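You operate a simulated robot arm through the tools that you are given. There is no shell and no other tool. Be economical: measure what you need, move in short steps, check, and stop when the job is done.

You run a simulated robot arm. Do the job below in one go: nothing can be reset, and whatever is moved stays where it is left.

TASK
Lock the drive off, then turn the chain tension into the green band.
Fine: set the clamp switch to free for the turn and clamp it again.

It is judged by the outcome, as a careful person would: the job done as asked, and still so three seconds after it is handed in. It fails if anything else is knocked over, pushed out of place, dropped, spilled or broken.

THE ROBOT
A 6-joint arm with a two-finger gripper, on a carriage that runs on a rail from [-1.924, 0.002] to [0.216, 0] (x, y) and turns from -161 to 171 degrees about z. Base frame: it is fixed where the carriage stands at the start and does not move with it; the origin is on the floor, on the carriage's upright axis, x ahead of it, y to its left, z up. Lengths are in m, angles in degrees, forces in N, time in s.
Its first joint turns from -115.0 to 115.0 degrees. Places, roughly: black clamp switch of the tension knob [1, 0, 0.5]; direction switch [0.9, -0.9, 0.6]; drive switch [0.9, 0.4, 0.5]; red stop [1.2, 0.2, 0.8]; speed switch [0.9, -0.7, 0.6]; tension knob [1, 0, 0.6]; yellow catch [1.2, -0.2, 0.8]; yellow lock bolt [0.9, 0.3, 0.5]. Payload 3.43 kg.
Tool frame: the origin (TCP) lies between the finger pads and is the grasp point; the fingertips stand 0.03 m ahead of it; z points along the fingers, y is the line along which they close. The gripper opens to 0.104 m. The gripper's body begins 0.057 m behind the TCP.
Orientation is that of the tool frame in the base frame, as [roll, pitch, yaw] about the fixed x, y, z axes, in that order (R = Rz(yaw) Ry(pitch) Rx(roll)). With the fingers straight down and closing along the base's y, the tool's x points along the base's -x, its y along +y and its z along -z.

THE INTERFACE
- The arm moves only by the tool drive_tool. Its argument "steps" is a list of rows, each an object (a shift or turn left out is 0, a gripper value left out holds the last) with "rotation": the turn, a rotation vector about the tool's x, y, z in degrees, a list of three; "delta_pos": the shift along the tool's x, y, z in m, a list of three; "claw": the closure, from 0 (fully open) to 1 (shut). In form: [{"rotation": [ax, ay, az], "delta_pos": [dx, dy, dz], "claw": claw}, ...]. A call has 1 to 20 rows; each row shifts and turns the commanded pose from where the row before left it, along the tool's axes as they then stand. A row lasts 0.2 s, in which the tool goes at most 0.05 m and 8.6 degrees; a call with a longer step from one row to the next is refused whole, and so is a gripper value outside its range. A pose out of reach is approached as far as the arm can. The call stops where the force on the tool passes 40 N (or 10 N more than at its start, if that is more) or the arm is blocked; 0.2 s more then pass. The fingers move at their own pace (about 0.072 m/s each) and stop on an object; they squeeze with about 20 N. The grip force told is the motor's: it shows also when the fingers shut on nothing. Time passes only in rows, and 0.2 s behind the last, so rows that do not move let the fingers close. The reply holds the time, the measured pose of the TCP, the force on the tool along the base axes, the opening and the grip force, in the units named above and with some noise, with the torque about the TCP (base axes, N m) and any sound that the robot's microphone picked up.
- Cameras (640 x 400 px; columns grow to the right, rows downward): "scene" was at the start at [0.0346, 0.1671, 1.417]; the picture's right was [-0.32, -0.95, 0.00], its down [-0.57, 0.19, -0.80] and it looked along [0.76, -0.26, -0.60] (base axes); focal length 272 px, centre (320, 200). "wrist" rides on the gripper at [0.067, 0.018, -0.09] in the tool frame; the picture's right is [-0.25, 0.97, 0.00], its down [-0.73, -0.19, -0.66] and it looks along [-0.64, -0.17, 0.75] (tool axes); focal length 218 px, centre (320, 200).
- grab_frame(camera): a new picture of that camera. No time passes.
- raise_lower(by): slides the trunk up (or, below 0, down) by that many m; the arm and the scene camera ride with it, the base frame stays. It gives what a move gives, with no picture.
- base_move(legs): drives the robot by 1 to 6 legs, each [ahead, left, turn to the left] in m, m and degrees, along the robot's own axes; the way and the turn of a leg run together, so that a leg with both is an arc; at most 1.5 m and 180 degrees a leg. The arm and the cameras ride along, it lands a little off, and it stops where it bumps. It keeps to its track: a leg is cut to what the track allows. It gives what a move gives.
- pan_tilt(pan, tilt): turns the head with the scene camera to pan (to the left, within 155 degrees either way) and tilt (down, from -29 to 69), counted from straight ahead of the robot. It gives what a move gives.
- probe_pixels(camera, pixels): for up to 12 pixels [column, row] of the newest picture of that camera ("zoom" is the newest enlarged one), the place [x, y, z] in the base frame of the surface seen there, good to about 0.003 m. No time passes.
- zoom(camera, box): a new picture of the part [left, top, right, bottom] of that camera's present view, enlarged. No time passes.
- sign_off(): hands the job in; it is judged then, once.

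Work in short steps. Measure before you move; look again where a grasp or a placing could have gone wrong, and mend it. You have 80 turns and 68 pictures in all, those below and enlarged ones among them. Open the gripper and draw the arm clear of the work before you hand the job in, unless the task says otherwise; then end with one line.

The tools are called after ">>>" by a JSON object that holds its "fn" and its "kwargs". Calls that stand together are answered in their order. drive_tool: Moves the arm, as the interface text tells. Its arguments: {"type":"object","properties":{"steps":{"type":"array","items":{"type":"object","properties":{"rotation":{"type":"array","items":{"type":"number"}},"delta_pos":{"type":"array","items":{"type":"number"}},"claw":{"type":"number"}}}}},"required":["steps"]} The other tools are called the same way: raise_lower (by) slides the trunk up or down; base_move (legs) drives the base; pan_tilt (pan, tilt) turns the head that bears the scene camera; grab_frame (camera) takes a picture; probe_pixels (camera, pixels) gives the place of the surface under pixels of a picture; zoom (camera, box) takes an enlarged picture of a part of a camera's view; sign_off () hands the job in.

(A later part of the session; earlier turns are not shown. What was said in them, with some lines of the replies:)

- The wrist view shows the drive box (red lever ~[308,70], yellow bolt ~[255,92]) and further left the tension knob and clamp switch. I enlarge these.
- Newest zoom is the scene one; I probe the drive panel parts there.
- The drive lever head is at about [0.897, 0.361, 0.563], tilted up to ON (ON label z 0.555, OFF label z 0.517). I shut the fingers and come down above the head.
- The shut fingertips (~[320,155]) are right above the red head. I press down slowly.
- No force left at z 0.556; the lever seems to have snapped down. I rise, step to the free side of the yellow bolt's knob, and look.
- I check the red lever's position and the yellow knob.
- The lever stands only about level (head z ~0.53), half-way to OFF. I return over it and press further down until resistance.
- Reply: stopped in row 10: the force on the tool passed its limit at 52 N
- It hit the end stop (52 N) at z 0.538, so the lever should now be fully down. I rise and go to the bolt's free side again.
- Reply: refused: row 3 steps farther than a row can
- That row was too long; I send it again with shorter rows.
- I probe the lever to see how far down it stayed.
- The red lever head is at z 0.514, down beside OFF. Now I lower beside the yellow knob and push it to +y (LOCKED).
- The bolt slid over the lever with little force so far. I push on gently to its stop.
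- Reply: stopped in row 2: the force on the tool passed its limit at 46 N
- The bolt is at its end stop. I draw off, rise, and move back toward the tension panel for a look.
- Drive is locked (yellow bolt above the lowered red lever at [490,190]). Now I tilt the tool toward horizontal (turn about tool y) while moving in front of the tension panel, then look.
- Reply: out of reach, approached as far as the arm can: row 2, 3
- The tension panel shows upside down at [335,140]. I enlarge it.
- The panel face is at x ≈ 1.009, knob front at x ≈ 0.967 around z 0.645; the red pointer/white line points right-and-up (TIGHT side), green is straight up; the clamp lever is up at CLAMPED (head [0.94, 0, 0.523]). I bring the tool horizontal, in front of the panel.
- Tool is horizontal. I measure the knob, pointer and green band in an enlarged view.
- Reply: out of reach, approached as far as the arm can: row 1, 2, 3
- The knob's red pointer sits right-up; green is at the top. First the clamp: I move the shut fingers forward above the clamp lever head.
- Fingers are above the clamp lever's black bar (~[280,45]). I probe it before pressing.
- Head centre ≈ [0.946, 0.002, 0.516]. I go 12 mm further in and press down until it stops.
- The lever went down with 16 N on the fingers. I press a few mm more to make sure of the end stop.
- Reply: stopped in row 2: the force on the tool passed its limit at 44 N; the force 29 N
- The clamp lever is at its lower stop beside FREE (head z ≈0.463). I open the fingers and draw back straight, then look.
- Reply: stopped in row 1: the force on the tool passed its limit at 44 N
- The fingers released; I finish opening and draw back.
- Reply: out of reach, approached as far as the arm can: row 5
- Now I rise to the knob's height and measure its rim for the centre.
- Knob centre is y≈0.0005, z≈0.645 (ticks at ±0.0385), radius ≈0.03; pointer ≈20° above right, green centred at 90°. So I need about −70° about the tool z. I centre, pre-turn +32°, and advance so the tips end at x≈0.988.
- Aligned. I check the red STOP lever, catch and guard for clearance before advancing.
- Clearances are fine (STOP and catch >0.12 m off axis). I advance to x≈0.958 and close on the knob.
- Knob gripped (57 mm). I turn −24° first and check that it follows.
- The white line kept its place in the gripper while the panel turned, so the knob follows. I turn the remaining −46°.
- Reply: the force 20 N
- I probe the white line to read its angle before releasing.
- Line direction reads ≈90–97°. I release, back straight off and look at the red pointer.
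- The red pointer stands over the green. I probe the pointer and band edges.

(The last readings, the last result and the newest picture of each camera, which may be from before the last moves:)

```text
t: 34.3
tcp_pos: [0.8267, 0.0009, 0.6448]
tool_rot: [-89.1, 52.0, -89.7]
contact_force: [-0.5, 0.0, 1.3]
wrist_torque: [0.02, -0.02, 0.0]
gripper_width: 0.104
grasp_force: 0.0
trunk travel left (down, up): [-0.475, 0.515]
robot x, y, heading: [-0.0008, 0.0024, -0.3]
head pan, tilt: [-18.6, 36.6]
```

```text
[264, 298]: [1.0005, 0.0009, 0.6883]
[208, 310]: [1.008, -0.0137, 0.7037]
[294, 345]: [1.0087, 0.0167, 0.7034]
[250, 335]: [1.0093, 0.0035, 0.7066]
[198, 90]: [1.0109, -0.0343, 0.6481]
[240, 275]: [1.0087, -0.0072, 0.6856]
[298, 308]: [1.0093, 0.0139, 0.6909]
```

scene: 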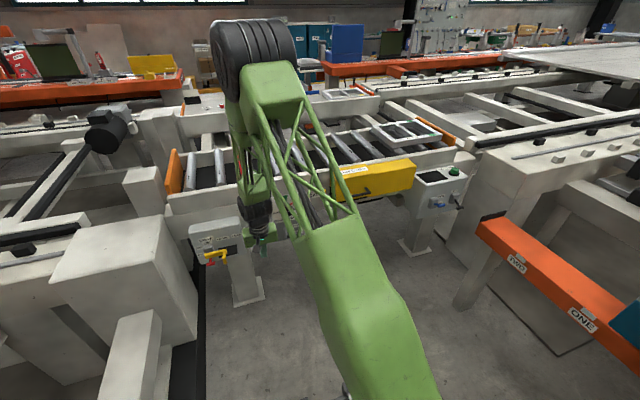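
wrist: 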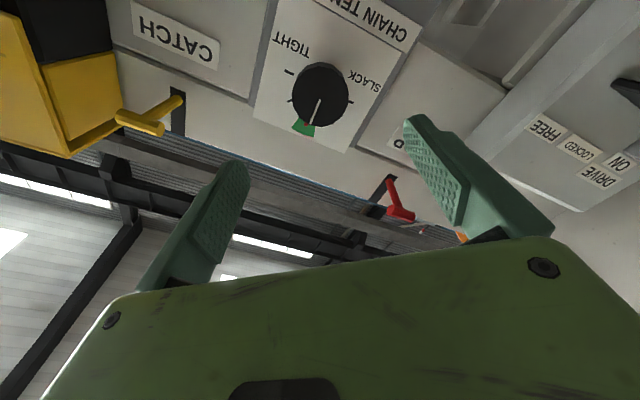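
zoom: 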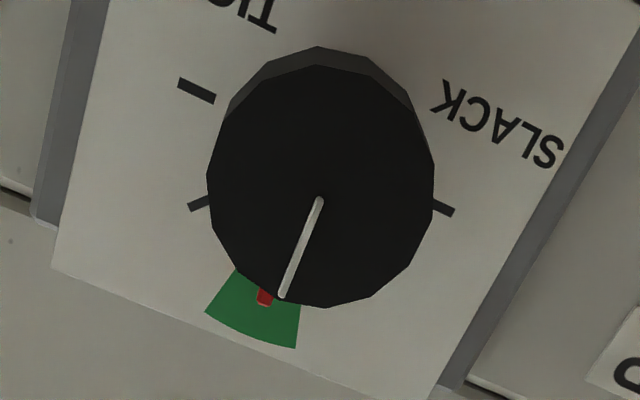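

The pointer is at 90° (y 0.001) with the band from about −13° to +15°: centred. Now to re-clamp: I turn the tool level again, shut the fingers, and lower the trunk so that the tips can come beneath the clamp lever.

>>> {"fn": "drive_tool", "kwargs": {"steps": [{"rotation": [0, 0, 8], "claw": 1}, {"rotation": [0, 0, 8]}, {"rotation": [0, 0, 8]}, {"rotation": [0, 0, 8]}, {"rotation": [0, 0, 6]}, {"delta_pos": [0, 0.007, 0]}, {}]}}

>>> {"fn": "raise_lower", "kwargs": {"by": -0.21}}

>>> {"fn": "grab_frame", "kwargs": {"camera": "wrist"}}

```text
t: 35.9
tcp_pos: [0.8275, 0.0084, 0.643]
tool_rot: [0.0, 89.3, -0.5]
contact_force: [0.7, 0.2, -0.4]
wrist_torque: [-0.02, 0.02, 0.01]
gripper_width: 0.0
grasp_force: 19.8
trunk travel left (down, up): [-0.475, 0.515]
robot x, y, heading: [0.0027, 0.0003, -0.1]
head pan, tilt: [-18.6, 36.6]
```

```text
t: 38.2
tcp_pos: [0.8266, 0.0084, 0.4325]
tool_rot: [-4.2, 89.4, -4.6]
contact_force: [0.0, 0.1, -0.7]
wrist_torque: [0.0, 0.0, -0.02]
gripper_width: 0.0004
grasp_force: 20.2
trunk travel left (down, up): [-0.265, 0.725]
robot x, y, heading: [0.002, -0.0002, 0.1]
head pan, tilt: [-18.6, 36.6]
```

```text
31 pictures are left
```

wrist: 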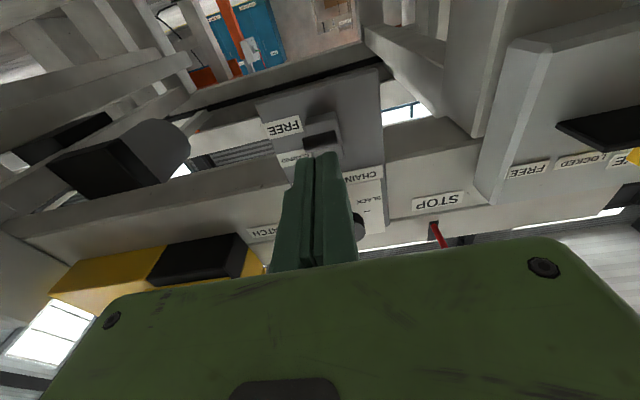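

The lever still shows at FREE. I drop a little to z≈0.425 and go forward beneath the head.

>>> {"fn": "drive_tool", "kwargs": {"steps": [{"delta_pos": [0.009, 0, 0.01]}, {"delta_pos": [0, 0, 0.04]}, {"delta_pos": [0, 0, 0.038]}, {}]}}

>>> {"fn": "grab_frame", "kwargs": {"camera": "wrist"}}

```text
t: 39.2
tcp_pos: [0.9162, 0.0085, 0.4225]
tool_rot: [-4.8, 89.4, -5.2]
contact_force: [0.4, -0.4, 0.2]
wrist_torque: [0.02, -0.01, 0.03]
gripper_width: 0.0
grasp_force: 20.7
trunk travel left (down, up): [-0.265, 0.725]
robot x, y, heading: [0.0019, 0.0007, -0.0]
head pan, tilt: [-18.6, 36.6]
```

```text
30 pictures are left
```

wrist: 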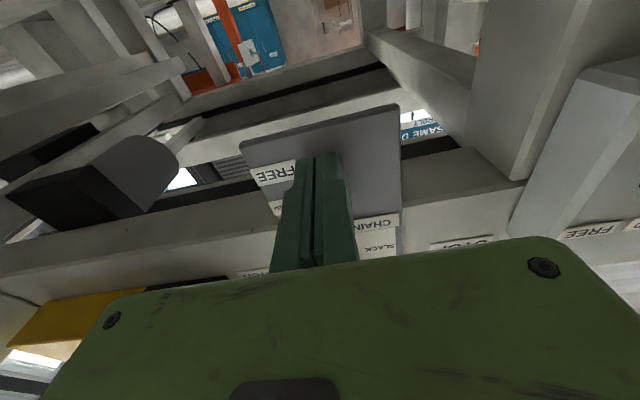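

The fingers are below the lever with no contact. I push up until the stop.

>>> {"fn": "drive_tool", "kwargs": {"steps": [{"delta_pos": [-0.015, 0, 0]}, {"delta_pos": [-0.01, 0, 0]}, {"delta_pos": [-0.01, 0, 0]}, {"delta_pos": [-0.01, 0, 0]}, {"delta_pos": [-0.01, 0, 0]}, {"delta_pos": [-0.008, 0, 0]}, {"delta_pos": [-0.006, 0, 0]}, {"delta_pos": [-0.006, 0, 0]}, {"delta_pos": [-0.005, 0, 0]}, {}]}}

>>> {"fn": "grab_frame", "kwargs": {"camera": "wrist"}}

```text
t: 41.4
tcp_pos: [0.9149, 0.0067, 0.504]
tool_rot: [-4.8, 89.3, -5.1]
contact_force: [0.9, -0.4, 0.3]
wrist_torque: [0.02, -0.01, -0.01]
gripper_width: 0.0001
grasp_force: 20.2
trunk travel left (down, up): [-0.265, 0.725]
robot x, y, heading: [0.0008, 0.0003, -0.4]
head pan, tilt: [-18.6, 36.6]
```

```text
29 pictures are left
```

wrist: 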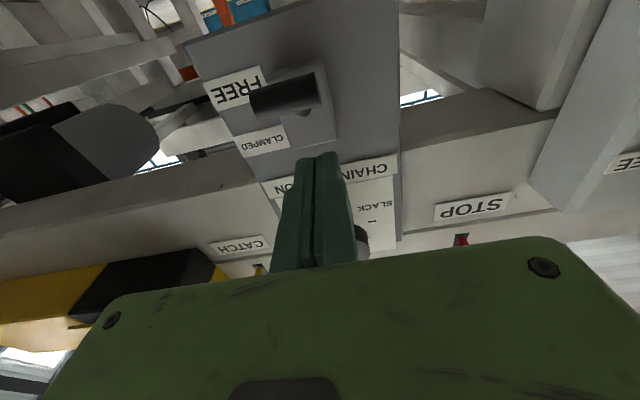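

The fingers seem to have passed the lever, whose head shows at [285,97]. I probe it.

>>> {"fn": "probe_pixels", "kwargs": {"camera": "wrist", "pixels": [[285, 92], [265, 100], [310, 88], [288, 106], [302, 114], [325, 110], [320, 160], [236, 90]]}}

>>> {"fn": "zoom", "kwargs": {"camera": "wrist", "box": [200, 50, 360, 170]}}

```text
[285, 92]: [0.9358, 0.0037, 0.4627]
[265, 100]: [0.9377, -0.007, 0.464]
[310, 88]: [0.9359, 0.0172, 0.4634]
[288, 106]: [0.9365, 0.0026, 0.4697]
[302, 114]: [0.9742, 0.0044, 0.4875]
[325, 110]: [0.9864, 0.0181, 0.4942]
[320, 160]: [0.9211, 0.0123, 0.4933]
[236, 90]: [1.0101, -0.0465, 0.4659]
```

```text
3.33 times, centred on (280, 110) of wrist
```

zoom: 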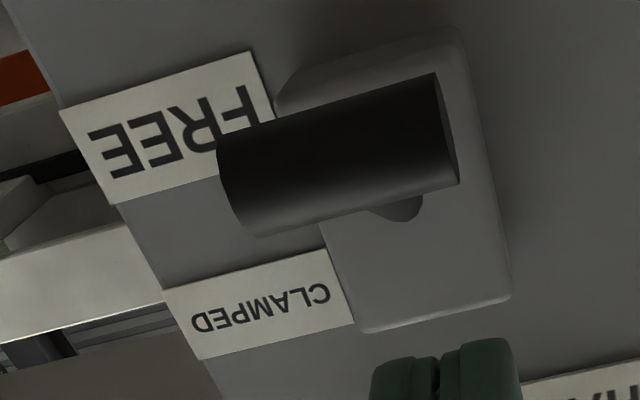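

The lever is still at FREE; the tips only caught the head's front edge. I go back, beneath again, and 15 mm deeper so they bear on the stem.

>>> {"fn": "drive_tool", "kwargs": {"steps": [{"delta_pos": [0, 0, -0.04]}, {"delta_pos": [0, 0, -0.03]}, {"delta_pos": [0.04, 0, 0]}, {"delta_pos": [0.042, 0, 0]}, {"delta_pos": [0, -0.002, 0.045]}, {"delta_pos": [0, 0, 0.04]}, {}]}}

>>> {"fn": "grab_frame", "kwargs": {"camera": "wrist"}}

```text
t: 43.0
tcp_pos: [0.9346, 0.0068, 0.4232]
tool_rot: [-5.0, 89.3, -5.3]
contact_force: [0.1, 0.4, 0.0]
wrist_torque: [0.02, -0.01, 0.05]
gripper_width: 0.0
grasp_force: 19.6
trunk travel left (down, up): [-0.265, 0.725]
robot x, y, heading: [-0.004, -0.0027, -0.1]
head pan, tilt: [-18.6, 36.6]
```

```text
27 pictures are left
```

wrist: 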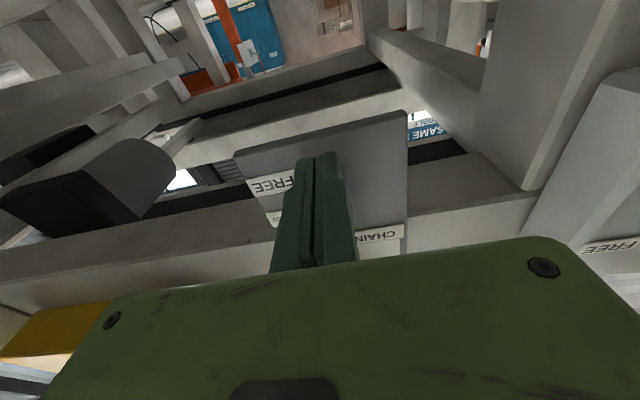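

Tips at x≈0.965, below. I raise in small steps, watching force, only part way first.

>>> {"fn": "drive_tool", "kwargs": {"steps": [{"delta_pos": [-0.012, 0, 0]}, {"delta_pos": [-0.01, 0, 0]}, {"delta_pos": [-0.01, 0, 0]}, {"delta_pos": [-0.008, 0, 0]}, {}]}}

>>> {"fn": "grab_frame", "kwargs": {"camera": "wrist"}}

```text
t: 44.2
tcp_pos: [0.9305, 0.0066, 0.4626]
tool_rot: [-4.6, 89.3, -5.1]
contact_force: [-0.1, 0.3, 0.6]
wrist_torque: [0.02, -0.05, 0.01]
gripper_width: 0.0
grasp_force: 20.4
trunk travel left (down, up): [-0.265, 0.725]
robot x, y, heading: [-0.0011, -0.0004, -0.1]
head pan, tilt: [-18.6, 36.6]
```

```text
26 pictures are left
```

wrist: 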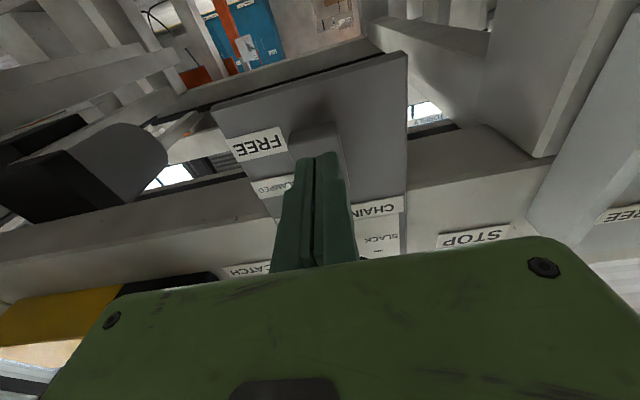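

The head is hidden above the fingers, so it is rising. I go on to the stop.

>>> {"fn": "drive_tool", "kwargs": {"steps": [{"delta_pos": [-0.008, 0, 0]}, {"delta_pos": [-0.008, 0, 0]}, {"delta_pos": [-0.006, 0, 0]}, {"delta_pos": [-0.006, 0, 0]}, {"delta_pos": [-0.006, 0, 0]}, {"delta_pos": [-0.005, 0, 0]}, {}]}}

>>> {"fn": "grab_frame", "kwargs": {"camera": "wrist"}}

```text
t: 45.8
tcp_pos: [0.9285, 0.0062, 0.496]
tool_rot: [-157.0, 90.0, -157.3]
contact_force: [3.4, 0.5, -23.2]
wrist_torque: [0.01, 0.46, -0.31]
gripper_width: 0.0061
grasp_force: 34.2
trunk travel left (down, up): [-0.265, 0.725]
robot x, y, heading: [0.0012, 0.0005, -0.3]
head pan, tilt: [-18.6, 36.6]
stopped in row 7: the force on the tool passed its limit at 41 N (the readings are from after the stop); the commanded pose is now the measured one
```

```text
25 pictures are left
```

wrist: 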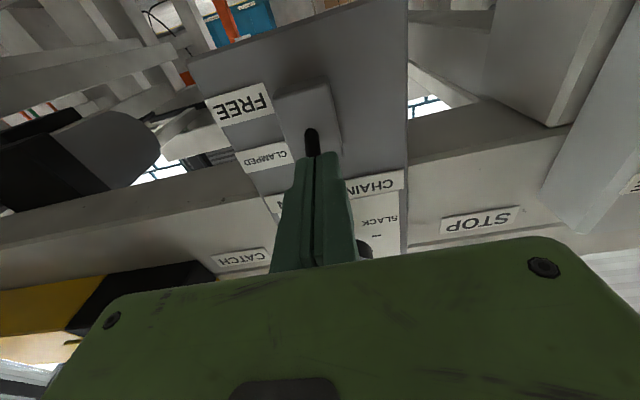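

It reached the upper stop (41 N). I open the fingers to free the stem, then drop away and back.

>>> {"fn": "drive_tool", "kwargs": {"steps": [{"claw": 0.4}, {"claw": 0.4}, {"claw": 0.4}, {}]}}

>>> {"fn": "drive_tool", "kwargs": {"steps": [{"claw": 0.4}, {"delta_pos": [0.02, 0, 0]}, {"delta_pos": [0.03, 0, 0]}, {"delta_pos": [0, 0, -0.04]}, {"delta_pos": [0, 0, -0.04]}, {}]}}

>>> {"fn": "grab_frame", "kwargs": {"camera": "wrist"}}

```text
t: 46.1
tcp_pos: [0.9271, 0.0102, 0.4956]
tool_rot: [-172.1, 89.7, -172.2]
contact_force: [-0.8, 0.4, -2.9]
wrist_torque: [0.01, -0.2, -0.04]
gripper_width: 0.0539
grasp_force: 0.1
trunk travel left (down, up): [-0.265, 0.725]
robot x, y, heading: [-0.0014, 0.0008, -0.2]
head pan, tilt: [-18.6, 36.6]
stopped in row 1: the force on the tool passed its limit at 75 N (the readings are from after the stop); the commanded pose is now the measured one
```

```text
t: 47.5
tcp_pos: [0.8477, 0.0077, 0.444]
tool_rot: [-166.4, 89.9, -166.6]
contact_force: [0.3, 0.7, 0.1]
wrist_torque: [0.0, 0.0, -0.04]
gripper_width: 0.0625
grasp_force: 0.1
trunk travel left (down, up): [-0.265, 0.725]
robot x, y, heading: [0.002, 0.0028, 0.2]
head pan, tilt: [-18.6, 36.6]
```

```text
24 pictures are left
```

wrist: 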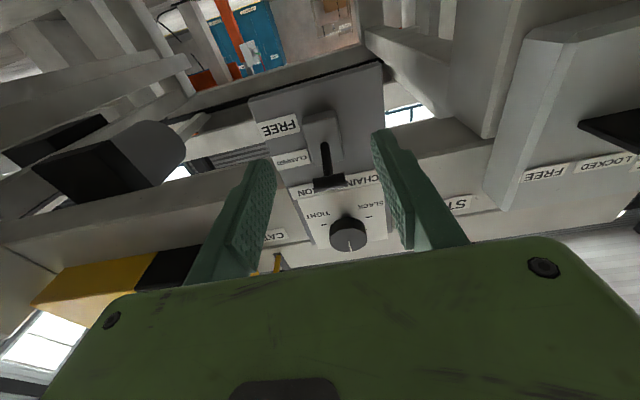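

Lever is up. I probe its head, then raise the trunk to recheck the whole panel.

>>> {"fn": "probe_pixels", "kwargs": {"camera": "wrist", "pixels": [[330, 182], [325, 155], [349, 245]]}}

>>> {"fn": "raise_lower", "kwargs": {"by": 0.21}}

>>> {"fn": "grab_frame", "kwargs": {"camera": "wrist"}}

```text
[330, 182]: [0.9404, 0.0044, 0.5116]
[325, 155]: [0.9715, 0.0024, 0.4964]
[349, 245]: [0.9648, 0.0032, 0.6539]
```

```text
t: 49.8
tcp_pos: [0.847, 0.0078, 0.6539]
tool_rot: [-166.4, 89.9, -166.4]
contact_force: [0.4, 0.3, -0.1]
wrist_torque: [-0.03, 0.02, 0.0]
gripper_width: 0.0624
grasp_force: 0.1
trunk travel left (down, up): [-0.475, 0.515]
robot x, y, heading: [0.0041, -0.0017, -0.1]
head pan, tilt: [-18.6, 36.6]
```

```text
23 pictures are left
```

wrist: 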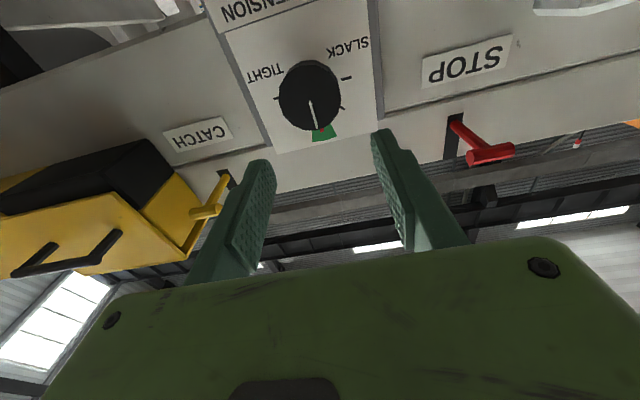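

Clamp head reads z≈0.512 as at the start; pointer in the green. I draw back and tilt down for a final overall check of drive bolt and clamp.

>>> {"fn": "drive_tool", "kwargs": {"steps": [{"delta_pos": [-0.04, 0, 0], "claw": 0}, {"delta_pos": [-0.03, 0, -0.03]}, {"delta_pos": [0, 0, -0.04]}, {"rotation": [0, 8, 0]}, {"rotation": [0, 8, 0]}, {"rotation": [0, 8, 0]}, {"rotation": [0, 8, 0]}, {"rotation": [0, 8, 0]}, {"delta_pos": [0, 0.03, -0.03]}, {"delta_pos": [0, 0.03, -0.03]}, {}]}}

>>> {"fn": "grab_frame", "kwargs": {"camera": "wrist"}}

>>> {"fn": "grab_frame", "kwargs": {"camera": "scene"}}

```text
t: 52.2
tcp_pos: [0.7326, 0.067, 0.7612]
tool_rot: [-179.9, 49.7, 179.9]
contact_force: [-1.0, 1.0, -0.1]
wrist_torque: [-0.01, 0.0, -0.03]
gripper_width: 0.1041
grasp_force: 0.0
trunk travel left (down, up): [-0.475, 0.515]
robot x, y, heading: [-0.0016, 0.0007, -0.1]
head pan, tilt: [-18.6, 36.6]
```

```text
22 pictures are left
```

wrist: 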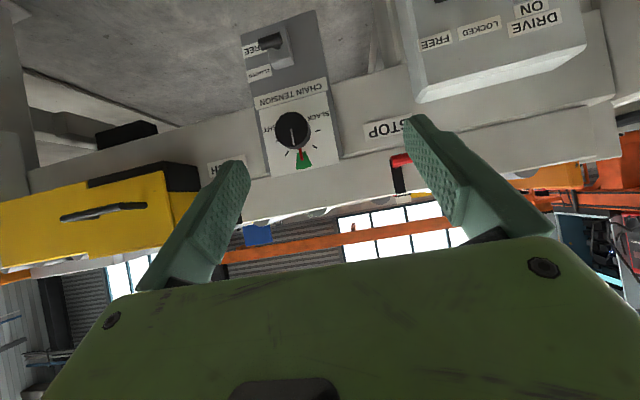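

```text
21 pictures are left
```

scene: 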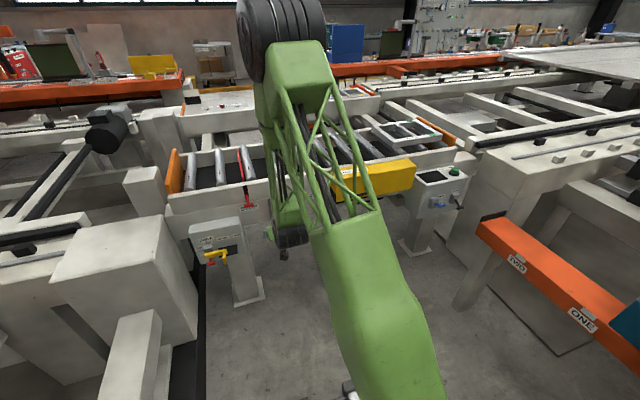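

>>> {"fn": "zoom", "kwargs": {"camera": "wrist", "box": [225, 10, 355, 180]}}

>>> {"fn": "zoom", "kwargs": {"camera": "scene", "box": [170, 200, 270, 280]}}

>>> {"fn": "probe_pixels", "kwargs": {"camera": "wrist", "pixels": [[268, 42], [262, 46], [302, 156], [305, 162]]}}

```text
2.35 times, centred on (290, 95) of wrist
```

zoom: 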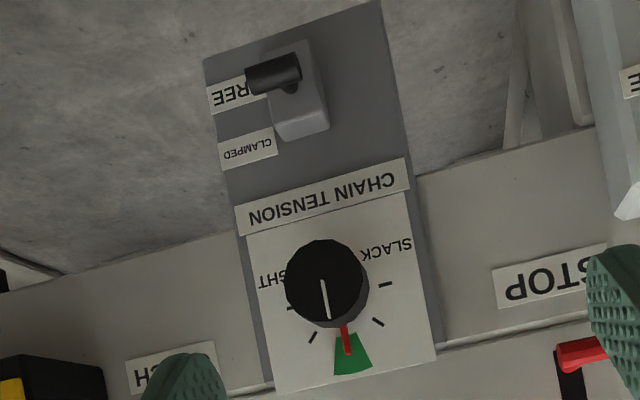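

```text
5.00 times, centred on (220, 240) of scene
```

zoom: 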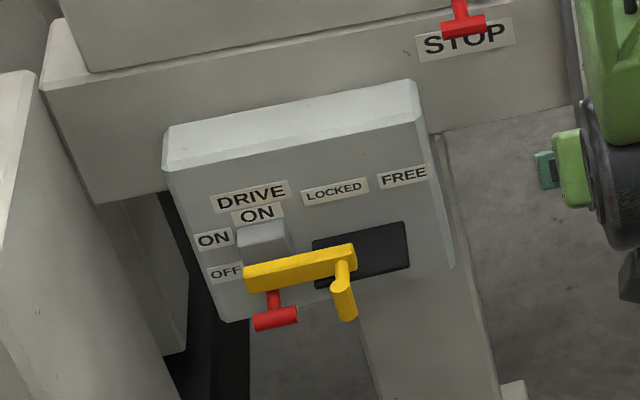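

```text
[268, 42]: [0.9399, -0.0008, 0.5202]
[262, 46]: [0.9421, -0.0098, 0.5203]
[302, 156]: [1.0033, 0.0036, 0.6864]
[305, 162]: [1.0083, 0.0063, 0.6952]
```

Clamp head is back at z≈0.520 (CLAMPED), pointer within the green band, drive lever down with the bolt across it; gripper open and clear. I hand in.

>>> {"fn": "sign_off", "kwargs": {}}

```text
The job is handed in.
```

The drive is off with the bolt locked across it, the chain tension pointer is in the green band, and the clamp switch, set to free for the turn, is back at clamped; nothing else was seen to be moved.
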